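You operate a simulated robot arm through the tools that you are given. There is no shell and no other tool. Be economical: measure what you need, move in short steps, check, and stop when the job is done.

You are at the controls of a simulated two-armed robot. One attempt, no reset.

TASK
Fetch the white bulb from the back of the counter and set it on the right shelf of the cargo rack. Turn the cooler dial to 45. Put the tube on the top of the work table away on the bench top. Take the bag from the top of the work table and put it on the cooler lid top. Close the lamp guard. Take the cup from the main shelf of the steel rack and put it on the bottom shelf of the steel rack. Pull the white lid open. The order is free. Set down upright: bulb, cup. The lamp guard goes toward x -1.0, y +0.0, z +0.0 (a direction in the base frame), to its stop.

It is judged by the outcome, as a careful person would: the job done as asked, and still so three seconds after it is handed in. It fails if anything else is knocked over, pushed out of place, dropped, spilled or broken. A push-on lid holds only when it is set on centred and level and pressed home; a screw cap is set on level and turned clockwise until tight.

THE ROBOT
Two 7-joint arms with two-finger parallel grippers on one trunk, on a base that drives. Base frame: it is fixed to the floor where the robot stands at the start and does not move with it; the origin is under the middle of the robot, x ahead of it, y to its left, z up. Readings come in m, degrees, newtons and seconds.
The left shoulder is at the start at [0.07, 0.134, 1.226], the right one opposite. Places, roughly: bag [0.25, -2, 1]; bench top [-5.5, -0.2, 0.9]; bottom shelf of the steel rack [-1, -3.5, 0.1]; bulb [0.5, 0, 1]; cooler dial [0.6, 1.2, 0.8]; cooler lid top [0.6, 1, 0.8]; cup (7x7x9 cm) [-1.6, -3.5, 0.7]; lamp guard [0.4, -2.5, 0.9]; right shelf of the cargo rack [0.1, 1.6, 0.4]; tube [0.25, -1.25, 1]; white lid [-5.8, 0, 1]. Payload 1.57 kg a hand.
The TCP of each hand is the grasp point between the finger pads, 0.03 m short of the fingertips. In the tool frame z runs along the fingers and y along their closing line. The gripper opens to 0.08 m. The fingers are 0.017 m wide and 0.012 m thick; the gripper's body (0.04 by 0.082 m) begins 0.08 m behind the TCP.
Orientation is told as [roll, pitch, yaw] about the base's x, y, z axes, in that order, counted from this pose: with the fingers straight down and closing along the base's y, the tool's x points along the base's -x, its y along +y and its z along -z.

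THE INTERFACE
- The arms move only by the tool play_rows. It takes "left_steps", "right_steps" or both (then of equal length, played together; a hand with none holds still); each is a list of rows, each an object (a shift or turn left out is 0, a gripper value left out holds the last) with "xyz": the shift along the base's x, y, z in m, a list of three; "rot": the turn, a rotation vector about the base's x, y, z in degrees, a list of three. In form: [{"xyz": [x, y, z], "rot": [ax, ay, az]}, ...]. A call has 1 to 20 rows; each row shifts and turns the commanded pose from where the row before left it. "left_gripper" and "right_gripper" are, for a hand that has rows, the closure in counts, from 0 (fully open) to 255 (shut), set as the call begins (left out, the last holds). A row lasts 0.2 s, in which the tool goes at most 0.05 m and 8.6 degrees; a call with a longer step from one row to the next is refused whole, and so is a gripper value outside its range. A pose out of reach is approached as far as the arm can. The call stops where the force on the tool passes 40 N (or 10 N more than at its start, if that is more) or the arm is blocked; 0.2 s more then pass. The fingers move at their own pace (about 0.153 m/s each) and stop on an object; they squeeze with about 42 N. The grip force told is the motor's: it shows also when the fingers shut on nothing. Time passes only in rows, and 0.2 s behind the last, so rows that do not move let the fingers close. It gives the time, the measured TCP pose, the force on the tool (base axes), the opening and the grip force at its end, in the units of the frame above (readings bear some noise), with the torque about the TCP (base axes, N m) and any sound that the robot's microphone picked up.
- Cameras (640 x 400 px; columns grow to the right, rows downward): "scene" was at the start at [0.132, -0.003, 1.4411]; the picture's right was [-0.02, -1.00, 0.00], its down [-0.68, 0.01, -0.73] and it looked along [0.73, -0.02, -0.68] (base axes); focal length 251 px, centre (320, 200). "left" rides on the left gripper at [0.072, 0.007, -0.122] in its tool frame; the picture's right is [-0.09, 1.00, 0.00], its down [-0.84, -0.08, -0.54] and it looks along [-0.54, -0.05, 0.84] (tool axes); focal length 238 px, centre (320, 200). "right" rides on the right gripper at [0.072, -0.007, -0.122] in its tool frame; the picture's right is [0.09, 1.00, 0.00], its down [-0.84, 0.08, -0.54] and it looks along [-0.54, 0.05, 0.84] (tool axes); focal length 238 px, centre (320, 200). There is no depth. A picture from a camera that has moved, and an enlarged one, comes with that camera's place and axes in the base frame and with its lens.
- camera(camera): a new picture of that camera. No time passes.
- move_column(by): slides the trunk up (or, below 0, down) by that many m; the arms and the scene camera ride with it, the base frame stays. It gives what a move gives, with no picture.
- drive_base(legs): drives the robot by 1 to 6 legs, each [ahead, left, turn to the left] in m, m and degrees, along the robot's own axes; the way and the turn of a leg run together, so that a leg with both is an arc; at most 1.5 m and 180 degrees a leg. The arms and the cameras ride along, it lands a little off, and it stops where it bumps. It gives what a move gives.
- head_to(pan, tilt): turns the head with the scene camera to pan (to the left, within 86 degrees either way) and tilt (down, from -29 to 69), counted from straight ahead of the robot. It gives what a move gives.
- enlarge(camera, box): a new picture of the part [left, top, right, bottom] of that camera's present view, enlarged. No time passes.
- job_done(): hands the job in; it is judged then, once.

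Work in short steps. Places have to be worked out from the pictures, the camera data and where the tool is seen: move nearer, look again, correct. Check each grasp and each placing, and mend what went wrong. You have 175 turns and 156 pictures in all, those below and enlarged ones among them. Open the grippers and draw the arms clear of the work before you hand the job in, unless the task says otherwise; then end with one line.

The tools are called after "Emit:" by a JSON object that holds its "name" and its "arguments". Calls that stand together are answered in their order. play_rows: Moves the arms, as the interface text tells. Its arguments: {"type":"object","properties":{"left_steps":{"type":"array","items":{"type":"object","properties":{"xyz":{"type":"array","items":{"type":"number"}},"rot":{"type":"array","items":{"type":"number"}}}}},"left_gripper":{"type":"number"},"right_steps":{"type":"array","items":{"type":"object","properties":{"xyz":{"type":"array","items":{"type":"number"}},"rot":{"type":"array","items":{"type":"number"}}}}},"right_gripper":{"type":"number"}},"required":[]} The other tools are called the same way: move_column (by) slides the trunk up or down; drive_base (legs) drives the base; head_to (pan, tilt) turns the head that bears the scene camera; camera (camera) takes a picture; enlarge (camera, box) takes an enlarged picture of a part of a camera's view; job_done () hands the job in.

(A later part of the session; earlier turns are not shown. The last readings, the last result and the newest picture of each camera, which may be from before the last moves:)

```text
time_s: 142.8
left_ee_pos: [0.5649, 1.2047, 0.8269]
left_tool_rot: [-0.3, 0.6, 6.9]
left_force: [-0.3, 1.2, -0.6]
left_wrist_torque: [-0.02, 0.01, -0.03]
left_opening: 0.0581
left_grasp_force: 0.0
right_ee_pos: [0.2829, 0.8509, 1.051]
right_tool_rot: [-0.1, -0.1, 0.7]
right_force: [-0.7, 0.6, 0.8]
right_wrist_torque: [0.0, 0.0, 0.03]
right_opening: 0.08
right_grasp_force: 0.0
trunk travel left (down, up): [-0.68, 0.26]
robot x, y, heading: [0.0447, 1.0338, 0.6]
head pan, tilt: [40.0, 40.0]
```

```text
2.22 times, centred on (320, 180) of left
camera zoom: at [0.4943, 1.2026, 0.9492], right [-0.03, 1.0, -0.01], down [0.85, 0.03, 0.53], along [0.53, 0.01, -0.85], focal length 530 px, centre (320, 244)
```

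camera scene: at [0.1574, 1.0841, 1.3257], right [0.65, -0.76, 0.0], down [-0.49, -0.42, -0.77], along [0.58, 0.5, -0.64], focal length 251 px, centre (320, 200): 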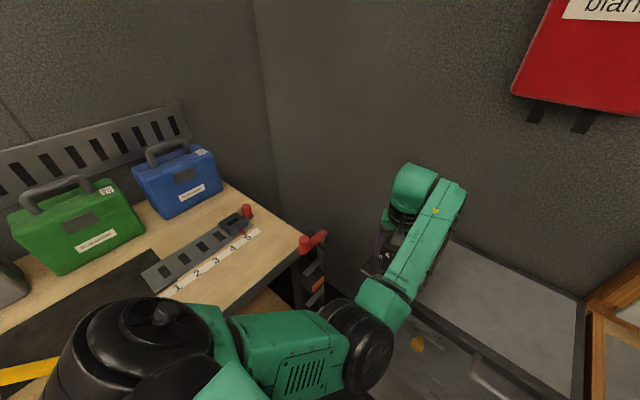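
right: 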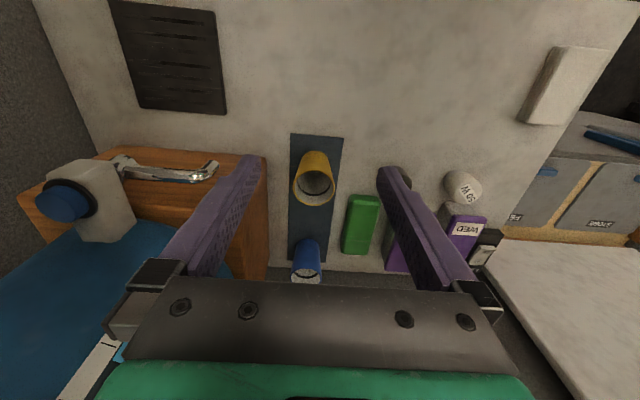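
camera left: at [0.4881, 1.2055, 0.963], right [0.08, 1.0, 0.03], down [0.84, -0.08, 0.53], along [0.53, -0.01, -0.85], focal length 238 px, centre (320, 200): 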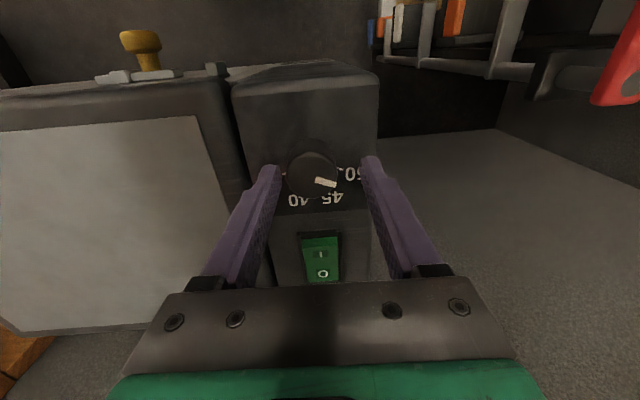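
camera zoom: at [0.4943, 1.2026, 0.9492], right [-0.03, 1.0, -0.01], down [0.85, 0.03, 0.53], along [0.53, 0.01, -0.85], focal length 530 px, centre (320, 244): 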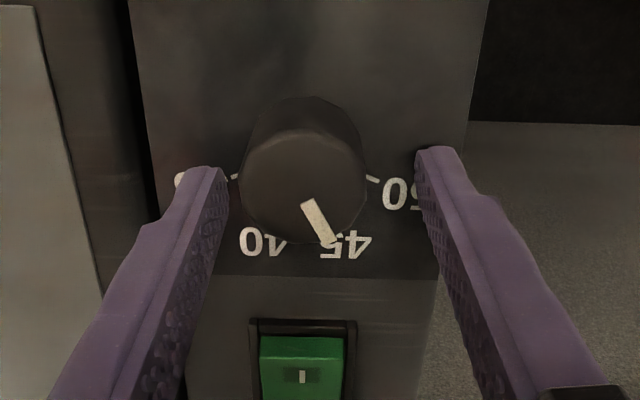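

Lift straight up slowly and verify from above.

Emit:
{"name": "play_rows", "arguments": {"left_steps": [{"xyz": [0, -0.002, 0.006]}, {"xyz": [0, 0, 0.01]}, {"xyz": [0, 0, 0.015]}, {"xyz": [0, 0, 0.03]}, {"xyz": [0.01, 0, 0.04]}, {"xyz": [0.02, 0, 0.04], "rot": [0, 0, -7]}, {}]}}

Emit:
{"name": "enlarge", "arguments": {"camera": "left", "box": [220, 20, 400, 200]}}

```text
time_s: 144.3
left_ee_pos: [0.6165, 1.1891, 0.9504]
left_tool_rot: [-1.6, 1.1, -1.5]
left_force: [-0.1, -0.1, -0.7]
left_wrist_torque: [-0.02, 0.0, 0.01]
left_opening: 0.058
left_grasp_force: 0.0
left hand out of reach, approached as far as the arm can: row 3, 4, 5
right_ee_pos: [0.2814, 0.8506, 1.0499]
right_tool_rot: [0.0, 0.0, 0.6]
right_force: [1.0, 0.1, 0.3]
right_wrist_torque: [0.0, -0.01, -0.05]
right_opening: 0.08
right_grasp_force: 0.1
trunk travel left (down, up): [-0.68, 0.26]
robot x, y, heading: [0.0429, 1.0318, 0.4]
head pan, tilt: [40.0, 40.0]
```

```text
2.22 times, centred on (310, 110) of left
camera zoom: at [0.5485, 1.2, 1.073], right [0.12, 0.99, -0.03], down [0.84, -0.08, 0.53], along [0.52, -0.09, -0.85], focal length 530 px, centre (342, 400)
```

zoom: 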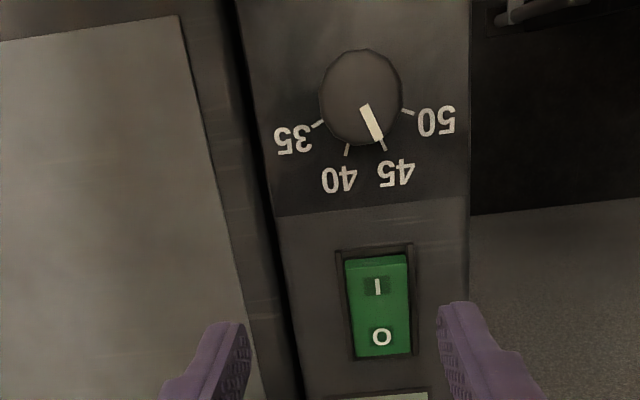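

The pointer meets the 45 tick. Dial done. Raise the column, back off, and head toward the work table to the right, looking on the way.

Emit:
{"name": "drive_base", "arguments": {"legs": [[-0.45, 0, 0]]}}

Emit:
{"name": "move_column", "arguments": {"by": 0.12}}

Emit:
{"name": "play_rows", "arguments": {"left_steps": [{"xyz": [-0.04, 0, 0.02]}, {"xyz": [-0.04, 0, 0.02]}, {"xyz": [-0.04, 0, 0.02]}, {"xyz": [-0.04, 0, 0.02]}, {"xyz": [-0.03, 0, 0.02]}, {}], "left_gripper": 0}}

Emit:
{"name": "head_to", "arguments": {"pan": -70, "tilt": 30}}

Emit:
{"name": "camera", "arguments": {"camera": "scene"}}

```text
time_s: 147.0
left_ee_pos: [0.1782, 1.1852, 0.9489]
left_tool_rot: [-1.7, 1.2, -1.2]
left_force: [0.3, 0.3, -0.6]
left_wrist_torque: [0.02, -0.01, -0.03]
left_opening: 0.0581
left_grasp_force: 0.1
right_ee_pos: [-0.1545, 0.8459, 1.0505]
right_tool_rot: [0.0, -0.1, 0.8]
right_force: [0.2, 1.6, 0.3]
right_wrist_torque: [-0.02, 0.01, -0.03]
right_opening: 0.0797
right_grasp_force: 0.1
trunk travel left (down, up): [-0.68, 0.26]
robot x, y, heading: [-0.3904, 1.0249, 0.8]
head pan, tilt: [40.0, 40.0]
```

```text
time_s: 148.5
left_ee_pos: [0.1763, 1.1853, 1.0696]
left_tool_rot: [-1.6, 1.1, -1.2]
left_force: [-0.3, -0.4, 0.3]
left_wrist_torque: [0.0, 0.0, 0.02]
left_opening: 0.0579
left_grasp_force: 0.1
right_ee_pos: [-0.1556, 0.8453, 1.1687]
right_tool_rot: [0.0, -0.1, 0.8]
right_force: [-0.6, -0.1, 0.1]
right_wrist_torque: [-0.01, -0.01, 0.0]
right_opening: 0.0803
right_grasp_force: 0.0
trunk travel left (down, up): [-0.8, 0.14]
robot x, y, heading: [-0.3959, 1.0277, 0.8]
head pan, tilt: [40.0, 40.0]
```

```text
time_s: 149.9
left_ee_pos: [0.1617, 1.2223, 1.163]
left_tool_rot: [-1.6, 1.2, -1.3]
left_force: [-0.2, 1.1, -0.4]
left_wrist_torque: [0.0, 0.01, 0.0]
left_opening: 0.0801
left_grasp_force: 0.1
left hand out of reach, approached as far as the arm can: row 1, 2, 3, 4, 5
right_ee_pos: [-0.1564, 0.8459, 1.1703]
right_tool_rot: [0.0, -0.2, 0.8]
right_force: [0.3, 0.0, 1.0]
right_wrist_torque: [-0.02, -0.02, -0.02]
right_opening: 0.08
right_grasp_force: 0.1
trunk travel left (down, up): [-0.8, 0.14]
robot x, y, heading: [-0.398, 1.0241, 0.6]
head pan, tilt: [40.0, 40.0]
```

```text
time_s: 151.8
left_ee_pos: [0.1615, 1.2226, 1.1628]
left_tool_rot: [-1.6, 1.1, -1.2]
left_force: [0.6, 0.3, 0.0]
left_wrist_torque: [0.01, 0.0, 0.04]
left_opening: 0.0799
left_grasp_force: 0.0
right_ee_pos: [-0.1548, 0.8458, 1.1703]
right_tool_rot: [0.2, 0.0, 0.8]
right_force: [0.2, 0.4, -0.1]
right_wrist_torque: [-0.01, 0.0, -0.01]
right_opening: 0.0801
right_grasp_force: 0.0
trunk travel left (down, up): [-0.8, 0.14]
robot x, y, heading: [-0.3957, 1.0246, 1.0]
head pan, tilt: [-70.0, 30.0]
```

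```text
77 pictures are left
camera scene: at [-0.313, 0.94, 1.4611], right [-0.93, -0.36, 0.0], down [-0.18, 0.47, -0.87], along [0.31, -0.81, -0.5], focal length 251 px, centre (320, 200)
```

scene: 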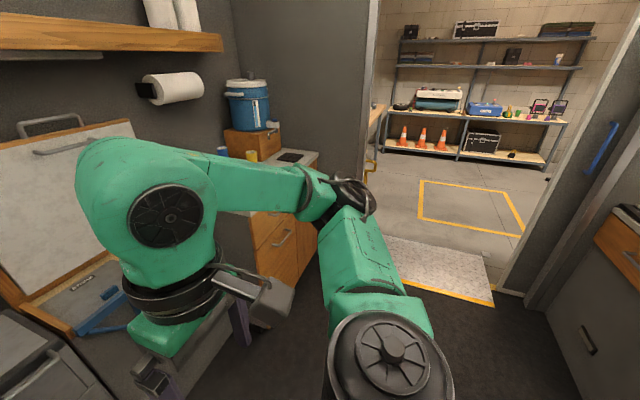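

There is a doorway (x≈-1.1…0 at y≈-0.6) to the next room. Turn to face -y at x≈-0.55 and drive through.

Emit:
{"name": "drive_base", "arguments": {"legs": [[-0.17, 0, -1], [0, 0, -90], [1.3, 0, 0]]}}

Emit:
{"name": "head_to", "arguments": {"pan": 10, "tilt": 25}}

Emit:
{"name": "camera", "arguments": {"camera": "scene"}}

```text
time_s: 163.2
left_ee_pos: [-0.3584, -0.818, 1.1629]
left_tool_rot: [-1.7, 1.1, -91.2]
left_force: [0.9, -0.4, 0.9]
left_wrist_torque: [0.03, 0.0, -0.01]
left_opening: 0.08
left_grasp_force: 0.0
right_ee_pos: [-0.7348, -0.5011, 1.1701]
right_tool_rot: [0.0, -0.2, -89.2]
right_force: [-0.2, 0.8, -0.3]
right_wrist_torque: [0.02, 0.0, 0.0]
right_opening: 0.0799
right_grasp_force: 0.0
trunk travel left (down, up): [-0.8, 0.14]
robot x, y, heading: [-0.5518, -0.2657, -89.2]
head pan, tilt: [-70.0, 30.0]
```

```text
time_s: 164.7
left_ee_pos: [-0.3576, -0.8177, 1.162]
left_tool_rot: [-1.7, 1.0, -91.2]
left_force: [-0.1, 0.5, -0.3]
left_wrist_torque: [-0.01, 0.0, -0.03]
left_opening: 0.0799
left_grasp_force: 0.1
right_ee_pos: [-0.7342, -0.5013, 1.1712]
right_tool_rot: [-0.1, -0.1, -89.1]
right_force: [-0.2, -0.7, -0.4]
right_wrist_torque: [0.02, -0.02, -0.01]
right_opening: 0.0802
right_grasp_force: 0.1
trunk travel left (down, up): [-0.8, 0.14]
robot x, y, heading: [-0.5522, -0.2641, -89.3]
head pan, tilt: [10.0, 25.0]
```

```text
76 pictures are left
camera scene: at [-0.5385, -0.4047, 1.469], right [-0.98, -0.19, 0.0], down [-0.08, 0.42, -0.91], along [0.17, -0.89, -0.42], focal length 251 px, centre (320, 200)
```

scene: 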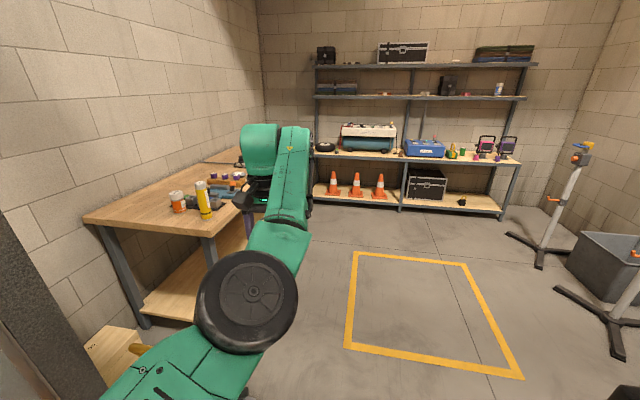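

The work table is on the left wall beyond the door. Advance to y≈-1.6 and turn to face it.

Emit:
{"name": "drive_base", "arguments": {"legs": [[1.38, 0, 0], [0, 0, 89]]}}

Emit:
{"name": "head_to", "arguments": {"pan": 0, "tilt": 32}}

Emit:
{"name": "camera", "arguments": {"camera": "scene"}}

```text
time_s: 166.5
left_ee_pos: [-0.323, -0.9387, 1.151]
left_tool_rot: [-5.6, -1.6, -82.4]
left_force: [0.5, 0.0, 1.3]
left_wrist_torque: [-0.05, 0.0, -0.02]
left_opening: 0.0804
left_grasp_force: 0.1
right_ee_pos: [-0.7327, -0.6573, 1.1542]
right_tool_rot: [-0.7, 1.9, -89.0]
right_force: [-0.2, 0.4, 0.1]
right_wrist_torque: [-0.04, 0.01, -0.01]
right_opening: 0.0801
right_grasp_force: 0.0
trunk travel left (down, up): [-0.8, 0.14]
robot x, y, heading: [-0.5554, -0.3834, -89.2]
head pan, tilt: [10.0, 25.0]
stopped in leg 1: the robot was blocked; the commanded pose is now the measured one
```

```text
time_s: 167.3
left_ee_pos: [-0.3241, -0.9514, 1.1438]
left_tool_rot: [-5.2, -0.9, -82.5]
left_force: [0.8, -0.3, -0.8]
left_wrist_torque: [0.01, 0.0, 0.0]
left_opening: 0.0798
left_grasp_force: 0.1
right_ee_pos: [-0.7335, -0.6696, 1.1517]
right_tool_rot: [-0.7, 2.6, -89.0]
right_force: [1.1, -1.3, -0.7]
right_wrist_torque: [0.06, 0.0, 0.04]
right_opening: 0.0802
right_grasp_force: 0.0
trunk travel left (down, up): [-0.8, 0.14]
robot x, y, heading: [-0.5568, -0.3843, -88.6]
head pan, tilt: [0.0, 32.0]
```

```text
75 pictures are left
camera scene: at [-0.5525, -0.4948, 1.4641], right [-1.0, -0.02, 0.0], down [-0.01, 0.51, -0.86], along [0.02, -0.86, -0.51], focal length 251 px, centre (320, 200)
```

scene: 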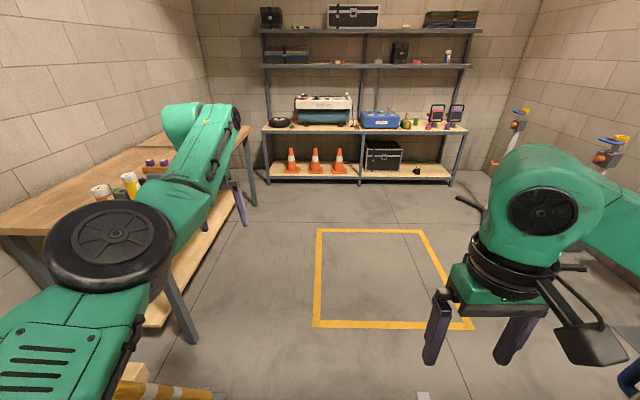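

The drive was blocked. Look down at the sides to see what was bumped.

Emit:
{"name": "head_to", "arguments": {"pan": 50, "tilt": 50}}

Emit:
{"name": "camera", "arguments": {"camera": "scene"}}

Emit:
{"name": "head_to", "arguments": {"pan": -50, "tilt": 50}}

Emit:
{"name": "camera", "arguments": {"camera": "scene"}}

```text
time_s: 168.4
left_ee_pos: [-0.3249, -0.9491, 1.1456]
left_tool_rot: [-5.1, -0.9, -82.6]
left_force: [-0.4, 0.7, 0.2]
left_wrist_torque: [-0.04, -0.01, 0.02]
left_opening: 0.0799
left_grasp_force: 0.2
right_ee_pos: [-0.7332, -0.6671, 1.1525]
right_tool_rot: [-0.6, 2.3, -89.0]
right_force: [0.1, 0.4, 0.2]
right_wrist_torque: [0.02, 0.0, 0.01]
right_opening: 0.0799
right_grasp_force: 0.1
trunk travel left (down, up): [-0.8, 0.14]
robot x, y, heading: [-0.5532, -0.3869, -88.9]
head pan, tilt: [50.0, 50.0]
```

```text
74 pictures are left
camera scene: at [-0.4951, -0.4514, 1.4371], right [-0.63, -0.78, 0.02], down [-0.6, 0.47, -0.65], along [0.5, -0.42, -0.76], focal length 251 px, centre (320, 200)
```

scene: 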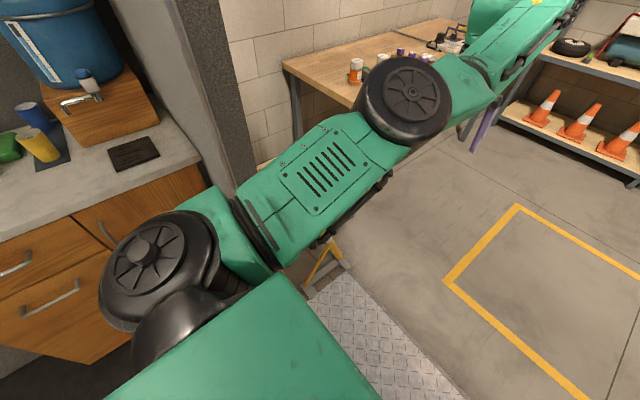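

```text
time_s: 170.2
left_ee_pos: [-0.3242, -0.9499, 1.1458]
left_tool_rot: [-5.2, -1.0, -82.6]
left_force: [0.0, -0.4, -0.3]
left_wrist_torque: [-0.02, 0.03, -0.02]
left_opening: 0.0801
left_grasp_force: 0.1
right_ee_pos: [-0.7328, -0.6674, 1.1522]
right_tool_rot: [-0.7, 2.4, -89.0]
right_force: [-0.1, 0.8, -0.4]
right_wrist_torque: [-0.01, -0.02, -0.03]
right_opening: 0.0798
right_grasp_force: 0.1
trunk travel left (down, up): [-0.8, 0.14]
robot x, y, heading: [-0.5528, -0.3869, -89.0]
head pan, tilt: [-50.0, 50.0]
```

```text
73 pictures are left
camera scene: at [-0.613, -0.4535, 1.4371], right [-0.66, 0.75, -0.02], down [0.58, 0.49, -0.65], along [-0.48, -0.44, -0.76], focal length 251 px, centre (320, 200)
```

scene: 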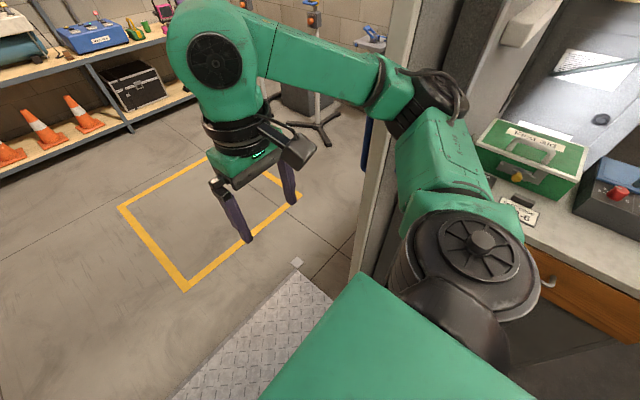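

The right elbow meets the right door jamb. Back up slightly, shift left (+x) 0.13 m, then go through.

Emit:
{"name": "drive_base", "arguments": {"legs": [[-0.1, 0, 0], [0, 0.13, -0.5], [0.7, 0, 0]]}}

Emit:
{"name": "head_to", "arguments": {"pan": 20, "tilt": 40}}

Emit:
{"name": "camera", "arguments": {"camera": "scene"}}

```text
time_s: 170.9
left_ee_pos: [-0.3286, -0.947, 1.1016]
left_tool_rot: [-5.1, 1.2, -82.5]
left_force: [1.2, -0.7, 0.0]
left_wrist_torque: [0.03, -0.03, 0.0]
left_opening: 0.0799
left_grasp_force: 0.0
right_ee_pos: [-0.7336, -0.7131, 1.1291]
right_tool_rot: [-1.1, 5.3, -89.0]
right_force: [-0.3, -0.4, 0.5]
right_wrist_torque: [0.02, -0.02, -0.02]
right_opening: 0.0802
right_grasp_force: 0.0
trunk travel left (down, up): [-0.8, 0.14]
robot x, y, heading: [-0.5515, -0.3803, -88.5]
head pan, tilt: [-50.0, 50.0]
stopped in leg 1: the robot was blocked; the commanded pose is now the measured one
```

```text
time_s: 172.3
left_ee_pos: [-0.3287, -0.9448, 1.1043]
left_tool_rot: [-5.2, 1.1, -82.5]
left_force: [0.1, -0.5, 0.0]
left_wrist_torque: [-0.02, 0.0, -0.01]
left_opening: 0.0799
left_grasp_force: 0.0
right_ee_pos: [-0.7327, -0.7097, 1.1313]
right_tool_rot: [-1.0, 5.1, -89.1]
right_force: [-0.2, 1.0, -0.1]
right_wrist_torque: [0.02, 0.0, 0.02]
right_opening: 0.0801
right_grasp_force: 0.0
trunk travel left (down, up): [-0.8, 0.14]
robot x, y, heading: [-0.5548, -0.3797, -88.9]
head pan, tilt: [20.0, 40.0]
```

```text
72 pictures are left
camera scene: at [-0.5245, -0.476, 1.4519], right [-0.93, -0.36, 0.01], down [-0.23, 0.58, -0.78], along [0.28, -0.73, -0.63], focal length 251 px, centre (320, 200)
```

scene: 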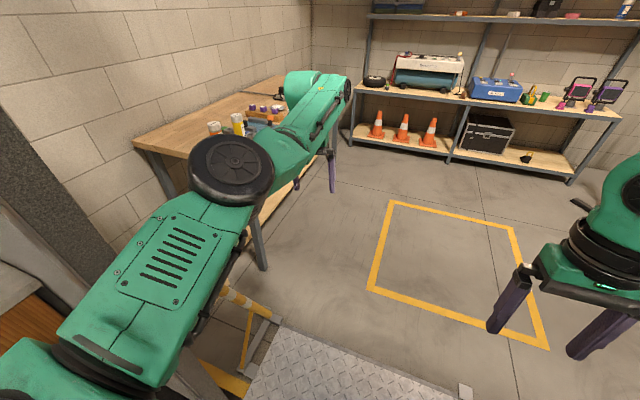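

Let me draw the right elbow inward by extending the right hand forward, then look at the right jamb.

Emit:
{"name": "play_rows", "arguments": {"right_steps": [{"xyz": [0.01, -0.04, 0]}, {"xyz": [0.01, -0.04, 0]}, {"xyz": [0.01, -0.04, 0.01]}, {"xyz": [0.02, -0.04, 0.01]}, {"xyz": [0.02, -0.02, 0.01]}, {}]}}

Emit:
{"name": "head_to", "arguments": {"pan": -60, "tilt": 45}}

Emit:
{"name": "camera", "arguments": {"camera": "scene"}}

```text
time_s: 173.2
left_ee_pos: [-0.3292, -0.9457, 1.0836]
left_tool_rot: [-5.1, 2.3, -82.5]
left_force: [0.7, -0.6, -0.2]
left_wrist_torque: [0.0, 0.04, -0.01]
left_opening: 0.0799
left_grasp_force: 0.0
right_ee_pos: [-0.7036, -0.8456, 1.1248]
right_tool_rot: [-1.4, 6.4, -88.9]
right_force: [1.1, -0.7, -0.5]
right_wrist_torque: [0.03, 0.04, -0.02]
right_opening: 0.0801
right_grasp_force: 0.0
trunk travel left (down, up): [-0.8, 0.14]
robot x, y, heading: [-0.5562, -0.3801, -88.9]
head pan, tilt: [20.0, 40.0]
stopped in row 4 (right hand): the arm was blocked; the commanded pose is now the measured one
```

```text
time_s: 174.7
left_ee_pos: [-0.3298, -0.9436, 1.0864]
left_tool_rot: [-5.0, 2.2, -82.6]
left_force: [0.9, -0.5, 0.1]
left_wrist_torque: [0.01, -0.01, -0.03]
left_opening: 0.0801
left_grasp_force: 0.0
right_ee_pos: [-0.7082, -0.8418, 1.1256]
right_tool_rot: [-1.3, 6.2, -88.9]
right_force: [0.0, -0.5, 0.8]
right_wrist_torque: [-0.02, 0.02, 0.02]
right_opening: 0.0799
right_grasp_force: 0.1
trunk travel left (down, up): [-0.8, 0.14]
robot x, y, heading: [-0.5552, -0.3827, -88.9]
head pan, tilt: [-60.0, 45.0]
```

```text
71 pictures are left
camera scene: at [-0.6247, -0.4388, 1.4438], right [-0.52, 0.86, -0.02], down [0.61, 0.35, -0.72], along [-0.6, -0.38, -0.7], focal length 251 px, centre (320, 200)
```

scene: 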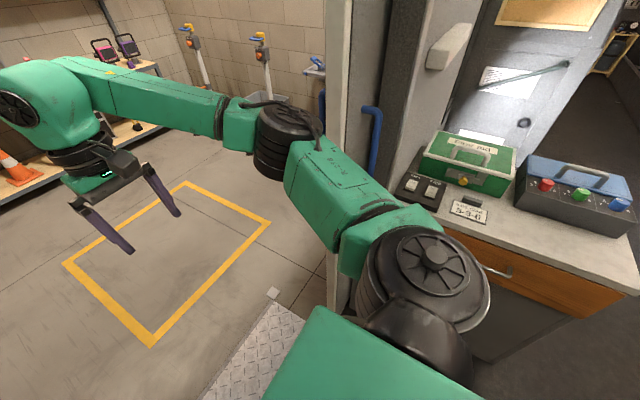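

Right elbow is now inside the doorway. Try backing up straight to free the base.

Emit:
{"name": "drive_base", "arguments": {"legs": [[-0.25, 0, 0]]}}

Emit:
{"name": "head_to", "arguments": {"pan": 60, "tilt": 45}}

Emit:
{"name": "camera", "arguments": {"camera": "scene"}}

```text
time_s: 175.4
left_ee_pos: [-0.3325, -0.9374, 1.0481]
left_tool_rot: [-4.8, 4.2, -82.5]
left_force: [1.4, -0.6, -0.5]
left_wrist_torque: [0.04, 0.03, 0.0]
left_opening: 0.0799
left_grasp_force: 0.0
right_ee_pos: [-0.7014, -0.8746, 1.0973]
right_tool_rot: [-2.1, 8.3, -87.3]
right_force: [-0.2, 1.0, 0.4]
right_wrist_torque: [0.04, 0.02, -0.01]
right_opening: 0.0802
right_grasp_force: 0.2
trunk travel left (down, up): [-0.8, 0.14]
robot x, y, heading: [-0.5535, -0.373, -88.9]
head pan, tilt: [-60.0, 45.0]
stopped in leg 1: the robot was blocked; the commanded pose is now the measured one
```

```text
time_s: 177.4
left_ee_pos: [-0.334, -0.9353, 1.0491]
left_tool_rot: [-4.8, 4.1, -82.4]
left_force: [-0.3, 0.1, 0.2]
left_wrist_torque: [-0.03, -0.02, 0.0]
left_opening: 0.0801
left_grasp_force: 0.0
right_ee_pos: [-0.7022, -0.874, 1.0979]
right_tool_rot: [-1.9, 8.2, -87.4]
right_force: [0.3, 0.1, -1.2]
right_wrist_torque: [0.0, -0.01, -0.04]
right_opening: 0.0802
right_grasp_force: 0.0
trunk travel left (down, up): [-0.8, 0.14]
robot x, y, heading: [-0.5559, -0.3734, -89.1]
head pan, tilt: [60.0, 45.0]
```

```text
70 pictures are left
camera scene: at [-0.4839, -0.4321, 1.4438], right [-0.48, -0.88, 0.02], down [-0.62, 0.33, -0.72], along [0.62, -0.36, -0.7], focal length 251 px, centre (320, 200)
```

scene: 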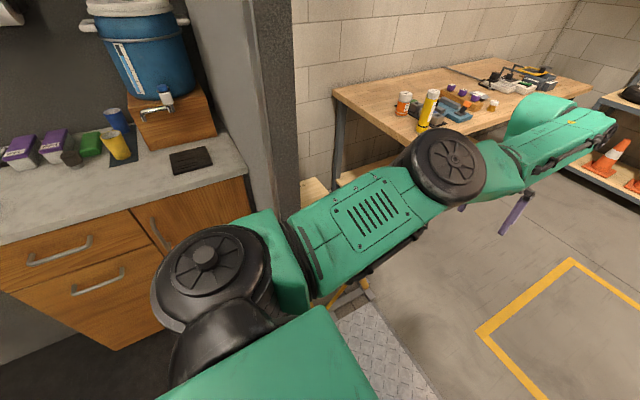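

Both directions are blocked, so the base itself may be caught. Look straight down in front of the base.

Emit:
{"name": "head_to", "arguments": {"pan": 0, "tilt": 69}}

Emit:
{"name": "camera", "arguments": {"camera": "scene"}}

```text
time_s: 178.7
left_ee_pos: [-0.3344, -0.9359, 1.05]
left_tool_rot: [-4.8, 4.1, -82.4]
left_force: [0.1, 0.5, -0.6]
left_wrist_torque: [-0.03, -0.01, 0.0]
left_opening: 0.08
left_grasp_force: 0.1
right_ee_pos: [-0.703, -0.8734, 1.0976]
right_tool_rot: [-2.0, 8.2, -87.4]
right_force: [1.1, 0.1, 0.4]
right_wrist_torque: [0.04, 0.02, -0.01]
right_opening: 0.0803
right_grasp_force: 0.1
trunk travel left (down, up): [-0.8, 0.14]
robot x, y, heading: [-0.5531, -0.3769, -88.9]
head pan, tilt: [0.0, 68.8]
```

```text
69 pictures are left
camera scene: at [-0.5539, -0.4494, 1.4153], right [-1.0, -0.02, 0.0], down [-0.02, 0.92, -0.38], along [0.01, -0.38, -0.92], focal length 251 px, centre (320, 200)
```

scene: 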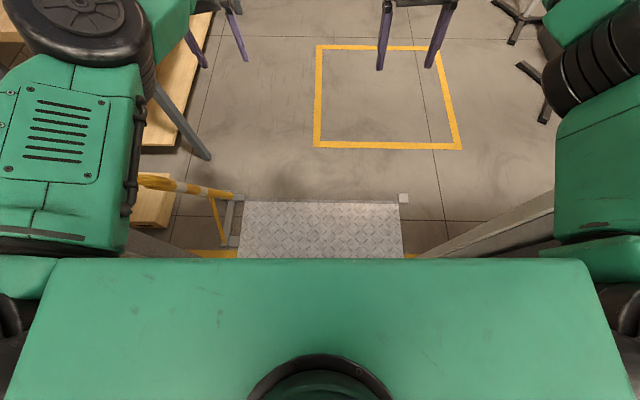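

Arms look clear of both jambs now; the base front sits at the ramp's near lip (y≈-0.70). Try driving forward over it.

Emit:
{"name": "drive_base", "arguments": {"legs": [[0.4, 0, 0]]}}

Emit:
{"name": "camera", "arguments": {"camera": "scene"}}

```text
time_s: 179.4
left_ee_pos: [-0.3367, -0.9309, 1.0186]
left_tool_rot: [-4.5, 6.0, -82.4]
left_force: [-0.2, -0.3, 0.1]
left_wrist_torque: [-0.02, -0.02, -0.02]
left_opening: 0.0798
left_grasp_force: 0.0
right_ee_pos: [-0.6831, -0.9007, 1.0723]
right_tool_rot: [-3.1, 9.5, -81.2]
right_force: [0.5, -0.8, -0.8]
right_wrist_torque: [-0.02, 0.01, -0.01]
right_opening: 0.0799
right_grasp_force: 0.1
trunk travel left (down, up): [-0.8, 0.14]
robot x, y, heading: [-0.5524, -0.3757, -89.0]
head pan, tilt: [0.0, 68.8]
stopped in leg 1: the robot was blocked; the commanded pose is now the measured one
```

```text
68 pictures are left
camera scene: at [-0.5538, -0.4507, 1.4153], right [-1.0, -0.02, 0.0], down [-0.02, 0.92, -0.39], along [0.01, -0.39, -0.92], focal length 251 px, centre (320, 200)
```

scene: 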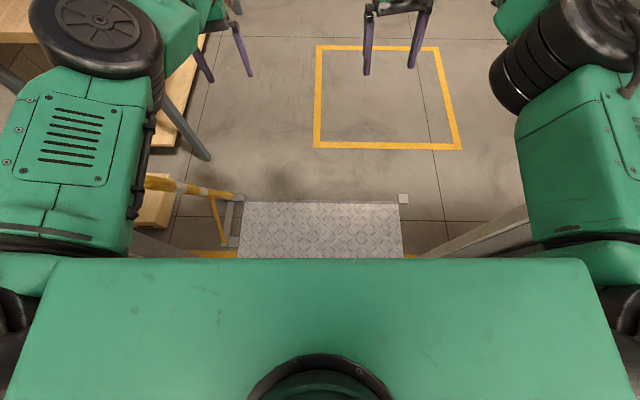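

Test whether the base can rotate or strafe here.

Emit:
{"name": "drive_base", "arguments": {"legs": [[0, 0, 6]]}}

Emit:
{"name": "drive_base", "arguments": {"legs": [[-0.1, 0.05, 0]]}}

```text
time_s: 180.2
left_ee_pos: [-0.3316, -0.9217, 0.9885]
left_tool_rot: [-4.3, 8.1, -81.4]
left_force: [0.6, -0.8, -0.2]
left_wrist_torque: [-0.02, 0.04, -0.02]
left_opening: 0.0801
left_grasp_force: 0.0
right_ee_pos: [-0.6425, -0.9137, 1.0463]
right_tool_rot: [-5.7, 9.5, -81.1]
right_force: [0.3, 0.5, 0.2]
right_wrist_torque: [0.01, 0.04, 0.01]
right_opening: 0.0802
right_grasp_force: 0.1
trunk travel left (down, up): [-0.8, 0.14]
robot x, y, heading: [-0.555, -0.3757, -88.2]
head pan, tilt: [0.0, 68.8]
stopped in leg 1: the robot was blocked; the commanded pose is now the measured one
```

```text
time_s: 180.9
left_ee_pos: [-0.3325, -0.9083, 0.9624]
left_tool_rot: [-3.9, 10.3, -81.4]
left_force: [-0.1, -0.7, 0.1]
left_wrist_torque: [0.01, 0.01, 0.01]
left_opening: 0.0802
left_grasp_force: 0.1
right_ee_pos: [-0.6417, -0.9075, 1.0162]
right_tool_rot: [-7.2, 10.4, -86.9]
right_force: [-0.3, -0.6, 0.4]
right_wrist_torque: [0.0, 0.0, 0.0]
right_opening: 0.0801
right_grasp_force: 0.1
trunk travel left (down, up): [-0.8, 0.14]
robot x, y, heading: [-0.5515, -0.3737, -88.2]
head pan, tilt: [0.0, 68.8]
stopped in leg 1: the robot was blocked; the commanded pose is now the measured one
```

Both hands sag on every motion. Try raising both hands with the arms and watch the response.

Emit:
{"name": "play_rows", "arguments": {"left_steps": [{"xyz": [0, 0, 0.02]}, {"xyz": [0, 0, 0.02]}, {"xyz": [0, 0, 0.02]}, {"xyz": [0, 0, 0.02]}, {}], "right_steps": [{"xyz": [0, 0, 0.02]}, {"xyz": [0, 0, 0.02]}, {"xyz": [0, 0, 0.02]}, {"xyz": [0, 0, 0.02]}, {}]}}

Emit:
{"name": "head_to", "arguments": {"pan": 80, "tilt": 50}}

Emit:
{"name": "camera", "arguments": {"camera": "scene"}}

```text
time_s: 181.3
left_ee_pos: [-0.3329, -0.9026, 0.9681]
left_tool_rot: [-3.8, 11.2, -81.0]
left_force: [0.3, 0.0, 0.5]
left_wrist_torque: [0.04, -0.03, -0.01]
left_opening: 0.08
left_grasp_force: 0.0
right_ee_pos: [-0.639, -0.9034, 1.0235]
right_tool_rot: [-7.3, 10.8, -86.7]
right_force: [0.8, 0.3, -0.3]
right_wrist_torque: [0.0, 0.02, -0.01]
right_opening: 0.0801
right_grasp_force: 0.0
right hand out of reach, approached as far as the arm can: row 2
trunk travel left (down, up): [-0.8, 0.14]
robot x, y, heading: [-0.5546, -0.3713, -88.2]
head pan, tilt: [0.0, 68.8]
stopped in row 2 (right hand): the arm was blocked; the commanded pose is now the measured one
```

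```text
time_s: 182.9
left_ee_pos: [-0.3315, -0.9042, 0.969]
left_tool_rot: [-3.9, 11.1, -80.8]
left_force: [0.2, 0.2, 0.0]
left_wrist_torque: [0.0, 0.01, 0.01]
left_opening: 0.0799
left_grasp_force: 0.0
right_ee_pos: [-0.6387, -0.9043, 1.0235]
right_tool_rot: [-7.5, 10.7, -86.7]
right_force: [-0.1, 0.8, 0.2]
right_wrist_torque: [0.01, 0.01, 0.04]
right_opening: 0.0799
right_grasp_force: 0.0
trunk travel left (down, up): [-0.8, 0.14]
robot x, y, heading: [-0.5498, -0.3728, -88.1]
head pan, tilt: [80.0, 50.0]
```

```text
67 pictures are left
camera scene: at [-0.4755, -0.4015, 1.4362], right [-0.14, -0.99, 0.02], down [-0.76, 0.09, -0.65], along [0.64, -0.11, -0.76], focal length 251 px, centre (320, 200)
```

scene: 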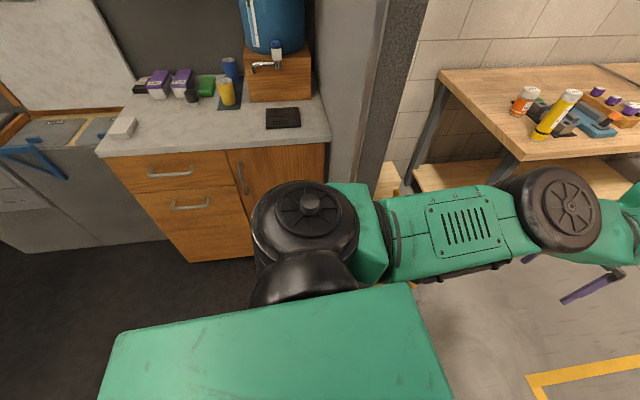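

Try a stronger, longer reverse to free the base.

Emit:
{"name": "drive_base", "arguments": {"legs": [[-1.0, 0, 0]]}}

Emit:
{"name": "drive_base", "arguments": {"legs": [[0, -0.3, 0]]}}

Emit:
{"name": "drive_base", "arguments": {"legs": [[0, 0.3, 0]]}}

```text
time_s: 188.0
left_ee_pos: [-0.3634, 0.0453, 0.9644]
left_tool_rot: [-3.9, 11.5, -80.9]
left_force: [-0.6, 0.2, 0.2]
left_wrist_torque: [0.02, -0.01, 0.01]
left_opening: 0.0799
left_grasp_force: 0.1
right_ee_pos: [-0.6644, 0.0473, 1.0223]
right_tool_rot: [-7.2, 11.3, -85.5]
right_force: [-0.6, 0.2, 0.1]
right_wrist_torque: [0.01, 0.0, -0.03]
right_opening: 0.08
right_grasp_force: 0.0
trunk travel left (down, up): [-0.8, 0.14]
robot x, y, heading: [-0.5858, 0.607, -88.0]
head pan, tilt: [80.0, 50.0]
```

```text
time_s: 190.0
left_ee_pos: [-0.662, 0.0352, 0.9644]
left_tool_rot: [-3.9, 11.5, -80.8]
left_force: [0.1, 0.4, 0.8]
left_wrist_torque: [0.06, 0.0, 0.06]
left_opening: 0.0799
left_grasp_force: 0.0
right_ee_pos: [-0.9646, 0.0358, 1.0217]
right_tool_rot: [-7.3, 11.2, -85.6]
right_force: [-1.2, -0.4, -0.4]
right_wrist_torque: [0.0, -0.02, 0.0]
right_opening: 0.0801
right_grasp_force: 0.0
trunk travel left (down, up): [-0.8, 0.14]
robot x, y, heading: [-0.8819, 0.5954, -88.1]
head pan, tilt: [80.0, 50.0]
```

```text
time_s: 192.1
left_ee_pos: [-0.3712, 0.0456, 0.9644]
left_tool_rot: [-3.8, 11.5, -81.0]
left_force: [-0.2, 0.3, 0.0]
left_wrist_torque: [0.01, -0.02, 0.02]
left_opening: 0.08
left_grasp_force: 0.0
right_ee_pos: [-0.6733, 0.0464, 1.022]
right_tool_rot: [-7.3, 11.2, -85.8]
right_force: [0.1, -0.1, 0.8]
right_wrist_torque: [0.0, 0.01, 0.0]
right_opening: 0.0802
right_grasp_force: 0.1
trunk travel left (down, up): [-0.8, 0.14]
robot x, y, heading: [-0.5872, 0.6046, -88.1]
head pan, tilt: [80.0, 50.0]
```

Free again. Look at the doorway from here, including its top, before retrying.

Emit:
{"name": "head_to", "arguments": {"pan": 0, "tilt": 10}}

Emit:
{"name": "camera", "arguments": {"camera": "scene"}}

```text
time_s: 193.6
left_ee_pos: [-0.3701, 0.0434, 0.9633]
left_tool_rot: [-3.9, 11.5, -81.1]
left_force: [-0.2, -0.2, 0.8]
left_wrist_torque: [0.01, 0.01, -0.01]
left_opening: 0.0798
left_grasp_force: 0.1
right_ee_pos: [-0.6719, 0.0452, 1.0226]
right_tool_rot: [-7.2, 11.2, -85.9]
right_force: [-0.1, 0.4, -0.2]
right_wrist_torque: [-0.02, 0.02, 0.0]
right_opening: 0.0799
right_grasp_force: 0.0
trunk travel left (down, up): [-0.8, 0.14]
robot x, y, heading: [-0.5919, 0.6055, -88.2]
head pan, tilt: [0.0, 10.0]
```

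```text
66 pictures are left
camera scene: at [-0.5867, 0.459, 1.4934], right [-1.0, -0.03, 0.0], down [-0.01, 0.17, -0.98], along [0.03, -0.98, -0.17], focal length 251 px, centre (320, 200)
```

scene: 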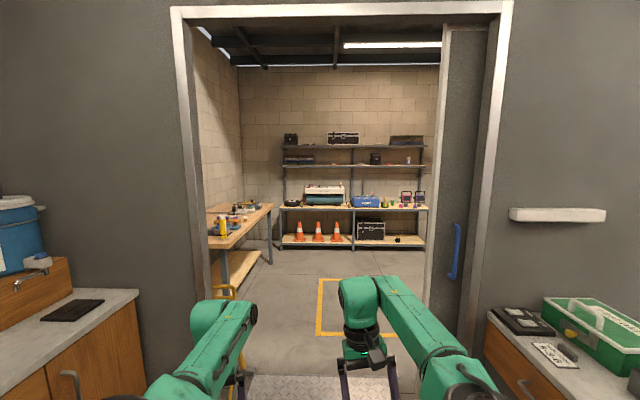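

The opening spans x≈-1.08…-0.07 (a half-open door leaf on the right, which caught the right elbow). Both elbows are tucked now; drive through straight.

Emit:
{"name": "drive_base", "arguments": {"legs": [[0, 0.03, -1.5], [1.2, 0, 0], [1.1, 0, 0]]}}

Emit:
{"name": "head_to", "arguments": {"pan": 65, "tilt": 35}}

Emit:
{"name": "camera", "arguments": {"camera": "scene"}}

```text
time_s: 205.3
left_ee_pos: [-0.3105, -2.2541, 0.9653]
left_tool_rot: [-3.9, 11.4, -81.3]
left_force: [-1.1, 0.0, -0.4]
left_wrist_torque: [-0.01, -0.02, -0.02]
left_opening: 0.08
left_grasp_force: 0.1
right_ee_pos: [-0.6118, -2.2503, 1.0224]
right_tool_rot: [-7.3, 11.1, -86.3]
right_force: [-1.4, 0.0, -0.3]
right_wrist_torque: [-0.01, -0.03, 0.02]
right_opening: 0.08
right_grasp_force: 0.1
trunk travel left (down, up): [-0.8, 0.14]
robot x, y, heading: [-0.5306, -1.6969, -88.2]
head pan, tilt: [0.0, 10.0]
```

```text
time_s: 206.7
left_ee_pos: [-0.3106, -2.2549, 0.9646]
left_tool_rot: [-3.9, 11.5, -81.4]
left_force: [-0.4, -0.2, -0.3]
left_wrist_torque: [0.05, 0.01, 0.0]
left_opening: 0.08
left_grasp_force: 0.1
right_ee_pos: [-0.6115, -2.25, 1.022]
right_tool_rot: [-7.2, 11.2, -86.4]
right_force: [-0.4, -0.8, -0.5]
right_wrist_torque: [-0.02, 0.01, -0.01]
right_opening: 0.08
right_grasp_force: 0.1
trunk travel left (down, up): [-0.8, 0.14]
robot x, y, heading: [-0.528, -1.6956, -88.5]
head pan, tilt: [65.0, 35.0]
```

```text
65 pictures are left
camera scene: at [-0.4459, -1.7816, 1.4533], right [-0.4, -0.92, 0.0], down [-0.53, 0.23, -0.82], along [0.75, -0.33, -0.57], focal length 251 px, centre (320, 200)
```

scene: 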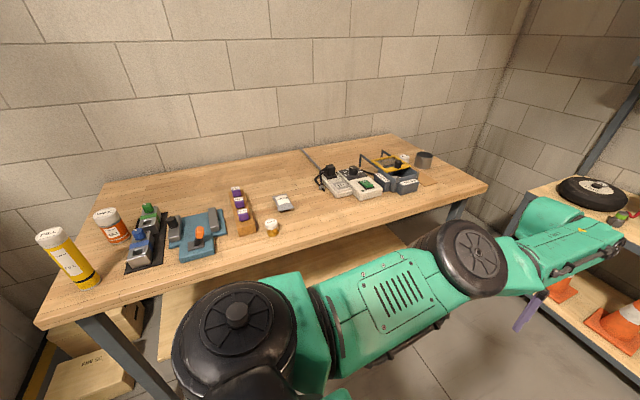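

Through the door. Raise the column, turn to face the work table, then look.

Emit:
{"name": "move_column", "arguments": {"by": 0.14}}

Emit:
{"name": "drive_base", "arguments": {"legs": [[0, 0, 88]]}}

Emit:
{"name": "head_to", "arguments": {"pan": 0, "tilt": 38}}

Emit:
{"name": "camera", "arguments": {"camera": "scene"}}

```text
time_s: 208.3
left_ee_pos: [-0.3104, -2.2544, 1.1046]
left_tool_rot: [-3.9, 11.5, -81.4]
left_force: [0.7, 0.4, 0.7]
left_wrist_torque: [-0.01, 0.0, 0.0]
left_opening: 0.08
left_grasp_force: 0.1
right_ee_pos: [-0.6114, -2.2514, 1.162]
right_tool_rot: [-7.2, 11.3, -86.3]
right_force: [-0.2, -0.3, -0.4]
right_wrist_torque: [-0.01, 0.02, -0.01]
right_opening: 0.08
right_grasp_force: 0.0
trunk travel left (down, up): [-0.94, 0.0]
robot x, y, heading: [-0.5264, -1.6936, -88.5]
head pan, tilt: [65.0, 35.0]
```

```text
time_s: 212.5
left_ee_pos: [0.0409, -1.5014, 1.1048]
left_tool_rot: [-4.0, 11.5, 6.4]
left_force: [-1.1, 0.5, -0.3]
left_wrist_torque: [-0.04, 0.02, 0.0]
left_opening: 0.0799
left_grasp_force: 0.0
right_ee_pos: [0.0253, -1.8032, 1.163]
right_tool_rot: [-7.2, 11.1, 1.5]
right_force: [0.5, -0.2, 0.1]
right_wrist_torque: [-0.01, -0.02, -0.02]
right_opening: 0.0801
right_grasp_force: 0.1
trunk travel left (down, up): [-0.94, 0.0]
robot x, y, heading: [-0.5271, -1.6956, -1.0]
head pan, tilt: [65.0, 35.0]
```

```text
time_s: 213.8
left_ee_pos: [0.0411, -1.5012, 1.1054]
left_tool_rot: [-3.9, 11.5, 6.3]
left_force: [0.1, -0.4, 0.8]
left_wrist_torque: [0.03, 0.01, 0.0]
left_opening: 0.0796
left_grasp_force: 0.0
right_ee_pos: [0.0255, -1.8018, 1.162]
right_tool_rot: [-7.3, 11.2, 1.3]
right_force: [0.5, -0.1, 0.6]
right_wrist_torque: [-0.04, -0.02, -0.04]
right_opening: 0.08
right_grasp_force: 0.0
trunk travel left (down, up): [-0.94, 0.0]
robot x, y, heading: [-0.5271, -1.6954, -0.9]
head pan, tilt: [0.0, 38.0]
```

```text
64 pictures are left
camera scene: at [-0.3913, -1.6977, 1.5887], right [-0.01, -1.0, 0.0], down [-0.62, 0.01, -0.79], along [0.79, -0.01, -0.62], focal length 251 px, centre (320, 200)
```

scene: 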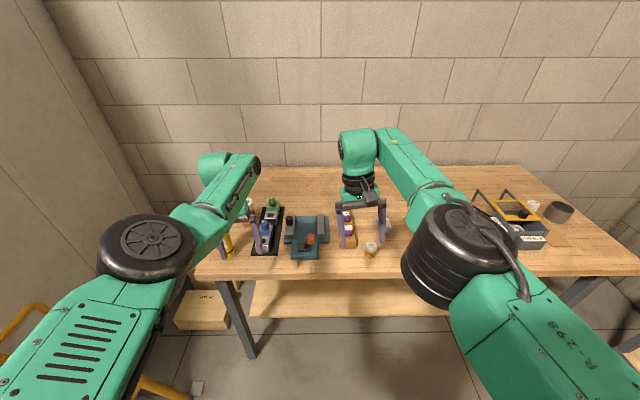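

Yellow tube at ≈(0.23,-1.35), bag (white) at ≈(0.27,-1.96), lamp guard (yellow frame) near y=-2.5. Level both hands, strafe right and move toward the lamp first.

Emit:
{"name": "play_rows", "arguments": {"left_steps": [{"rot": [1.9, -5.7, -3.1], "xyz": [0, 0, 0.01]}, {"rot": [1.9, -5.7, -3.1], "xyz": [-0.02, 0, 0.02]}, {"xyz": [-0.04, 0, 0.02]}, {"xyz": [-0.04, 0, 0]}, {}], "right_steps": [{"rot": [3.6, -5.6, -0.7], "xyz": [-0.02, -0.02, 0]}, {"rot": [3.6, -5.6, -0.7], "xyz": [-0.03, -0.03, 0]}, {"xyz": [-0.03, -0.03, 0]}, {"xyz": [-0.03, -0.02, 0]}, {}]}}

Emit:
{"name": "drive_base", "arguments": {"legs": [[0, -0.6, 0.9], [0.2, 0, 0]]}}

Emit:
{"name": "head_to", "arguments": {"pan": -10, "tilt": 42}}

Emit:
{"name": "camera", "arguments": {"camera": "scene"}}

```text
time_s: 215.0
left_ee_pos: [-0.0111, -1.4826, 1.1251]
left_tool_rot: [-0.4, -0.4, 0.9]
left_force: [-0.1, -0.2, 0.2]
left_wrist_torque: [-0.01, 0.0, -0.05]
left_opening: 0.0799
left_grasp_force: 0.1
left hand out of reach, approached as far as the arm can: row 3, 4
right_ee_pos: [-0.084, -1.9052, 1.1631]
right_tool_rot: [-0.1, -0.2, 0.7]
right_force: [-0.7, -0.4, 0.3]
right_wrist_torque: [0.06, 0.03, -0.02]
right_opening: 0.0797
right_grasp_force: 0.0
trunk travel left (down, up): [-0.94, 0.0]
robot x, y, heading: [-0.5278, -1.6946, -0.7]
head pan, tilt: [0.0, 38.0]
```

```text
time_s: 219.6
left_ee_pos: [0.1765, -2.0641, 1.1259]
left_tool_rot: [-0.4, -0.4, 2.1]
left_force: [-0.5, 0.0, 0.3]
left_wrist_torque: [0.01, -0.01, -0.01]
left_opening: 0.0801
left_grasp_force: 0.0
right_ee_pos: [0.1132, -2.4879, 1.1652]
right_tool_rot: [-0.3, -0.4, 2.0]
right_force: [0.3, 0.5, -0.1]
right_wrist_torque: [-0.01, -0.03, 0.01]
right_opening: 0.08
right_grasp_force: 0.1
trunk travel left (down, up): [-0.94, 0.0]
robot x, y, heading: [-0.3286, -2.2893, 0.7]
head pan, tilt: [0.0, 38.0]
```

```text
time_s: 220.3
left_ee_pos: [0.1799, -2.0614, 1.1253]
left_tool_rot: [-0.3, -0.2, 2.2]
left_force: [0.1, 0.3, -0.3]
left_wrist_torque: [0.0, -0.06, 0.01]
left_opening: 0.0801
left_grasp_force: 0.0
right_ee_pos: [0.1168, -2.4874, 1.1626]
right_tool_rot: [-0.2, -0.3, 2.0]
right_force: [0.2, 0.2, 0.0]
right_wrist_torque: [-0.03, 0.0, 0.01]
right_opening: 0.08
right_grasp_force: 0.1
trunk travel left (down, up): [-0.94, 0.0]
robot x, y, heading: [-0.331, -2.2894, 0.2]
head pan, tilt: [-10.0, 42.0]
```

```text
63 pictures are left
camera scene: at [-0.199, -2.3035, 1.5829], right [-0.17, -0.99, 0.0], down [-0.66, 0.11, -0.74], along [0.73, -0.12, -0.67], focal length 251 px, centre (320, 200)
```

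scene: 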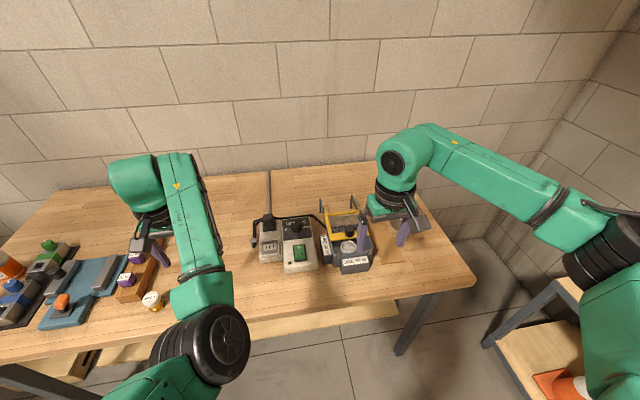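

Emit:
{"name": "enlarge", "arguments": {"camera": "scene", "box": [240, 170, 420, 290]}}

Emit:
{"name": "camera", "arguments": {"camera": "right"}}

```text
3.33 times, centred on (330, 230) of scene
camera zoom: at [-0.199, -2.3035, 1.5829], right [-0.17, -0.99, 0.0], down [-0.66, 0.11, -0.74], along [0.73, -0.12, -0.67], focal length 836 px, centre (287, 100)
```

zoom: 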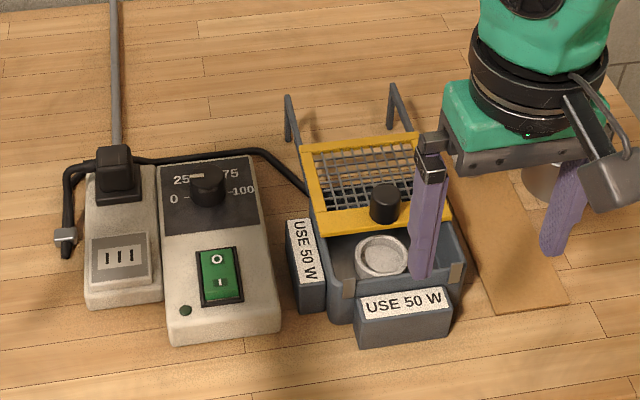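

```text
61 pictures are left
camera right: at [0.0442, -2.4963, 1.2855], right [-0.13, 0.99, 0.0], down [0.83, 0.11, 0.54], along [0.54, 0.07, -0.84], focal length 238 px, centre (320, 200)
```

right: 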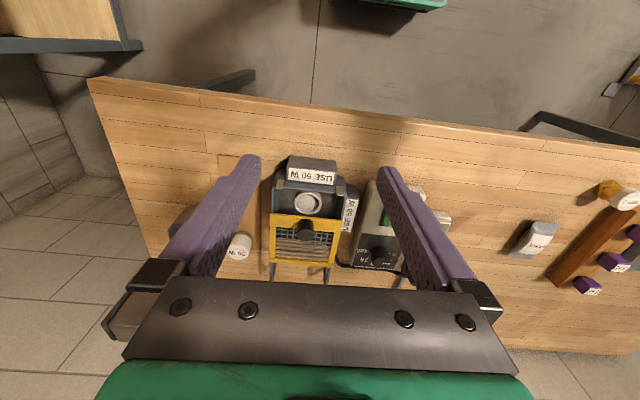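

The guard is a yellow sliding mesh frame with a black knob at ≈(0.311,-2.486, top 0.972); it slides toward -x over the socket. Drive 0.19 m ahead and lower the right hand over the knob.

Emit:
{"name": "drive_base", "arguments": {"legs": [[0.19, 0, 0]]}}

Emit:
{"name": "play_rows", "arguments": {"right_steps": [{"xyz": [0, 0, -0.04]}, {"xyz": [0, 0, -0.04]}, {"xyz": [0, 0, -0.03]}, {}]}}

Emit:
{"name": "camera", "arguments": {"camera": "right"}}

```text
time_s: 221.9
left_ee_pos: [0.366, -2.0594, 1.1248]
left_tool_rot: [-0.4, -0.4, 2.5]
left_force: [0.0, 0.7, 0.6]
left_wrist_torque: [-0.04, -0.02, -0.01]
left_opening: 0.08
left_grasp_force: 0.0
right_ee_pos: [0.3047, -2.4859, 1.1639]
right_tool_rot: [-0.2, -0.3, 2.2]
right_force: [-0.4, 0.0, 0.6]
right_wrist_torque: [-0.01, -0.03, 0.03]
right_opening: 0.0803
right_grasp_force: 0.0
trunk travel left (down, up): [-0.94, 0.0]
robot x, y, heading: [-0.1375, -2.2879, 0.6]
head pan, tilt: [-10.0, 42.0]
```

```text
time_s: 222.9
left_ee_pos: [0.3714, -2.0573, 1.1235]
left_tool_rot: [-0.3, 0.0, 2.5]
left_force: [-0.1, -0.1, -0.2]
left_wrist_torque: [-0.04, -0.05, -0.01]
left_opening: 0.0797
left_grasp_force: 0.0
right_ee_pos: [0.3092, -2.4833, 1.0537]
right_tool_rot: [-0.2, -0.3, 2.1]
right_force: [0.0, -0.1, -0.1]
right_wrist_torque: [0.02, -0.01, 0.0]
right_opening: 0.0799
right_grasp_force: 0.0
trunk travel left (down, up): [-0.94, 0.0]
robot x, y, heading: [-0.1393, -2.2856, 0.7]
head pan, tilt: [-10.0, 42.0]
```

```text
60 pictures are left
camera right: at [0.2376, -2.4929, 1.176], right [-0.13, 0.99, 0.0], down [0.83, 0.11, 0.54], along [0.54, 0.07, -0.84], focal length 238 px, centre (320, 200)
```

right: 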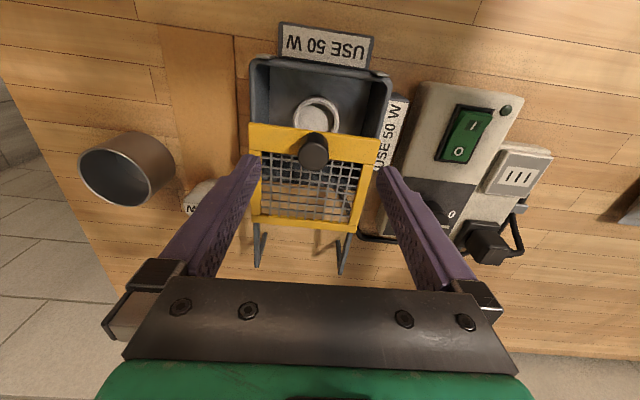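

Knob at (0.317,-2.487). Adjust and descend to z≈0.985, then grip.

Emit:
{"name": "play_rows", "arguments": {"right_steps": [{"xyz": [0.008, -0.004, -0.03]}, {"xyz": [0, 0, -0.025]}, {"xyz": [0, 0, -0.013]}, {}]}}

Emit:
{"name": "enlarge", "arguments": {"camera": "right", "box": [220, 80, 420, 230]}}

```text
time_s: 223.9
left_ee_pos: [0.3696, -2.0582, 1.1236]
left_tool_rot: [-0.4, -0.2, 2.5]
left_force: [-0.5, -0.3, -0.6]
left_wrist_torque: [-0.04, -0.03, 0.03]
left_opening: 0.0801
left_grasp_force: 0.0
right_ee_pos: [0.316, -2.4886, 0.9861]
right_tool_rot: [-0.2, -0.3, 2.2]
right_force: [0.7, 0.1, 0.3]
right_wrist_torque: [0.01, 0.0, 0.01]
right_opening: 0.0799
right_grasp_force: 0.0
trunk travel left (down, up): [-0.94, 0.0]
robot x, y, heading: [-0.1355, -2.2892, 0.8]
head pan, tilt: [-10.0, 42.0]
```

```text
2.67 times, centred on (320, 155) of right
camera zoom: at [0.2437, -2.4969, 1.1079], right [-0.13, 0.99, 0.0], down [0.83, 0.11, 0.54], along [0.54, 0.07, -0.84], focal length 636 px, centre (320, 320)
```

zoom: 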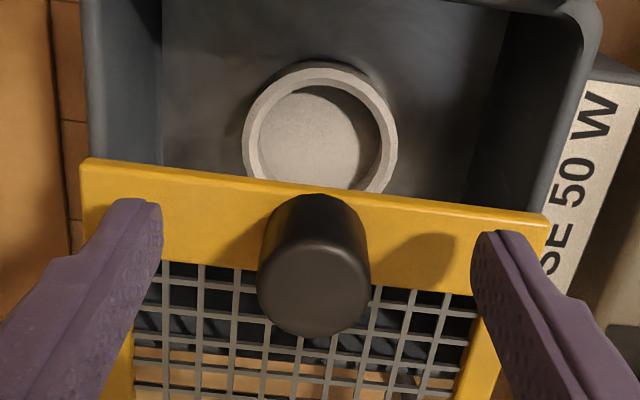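

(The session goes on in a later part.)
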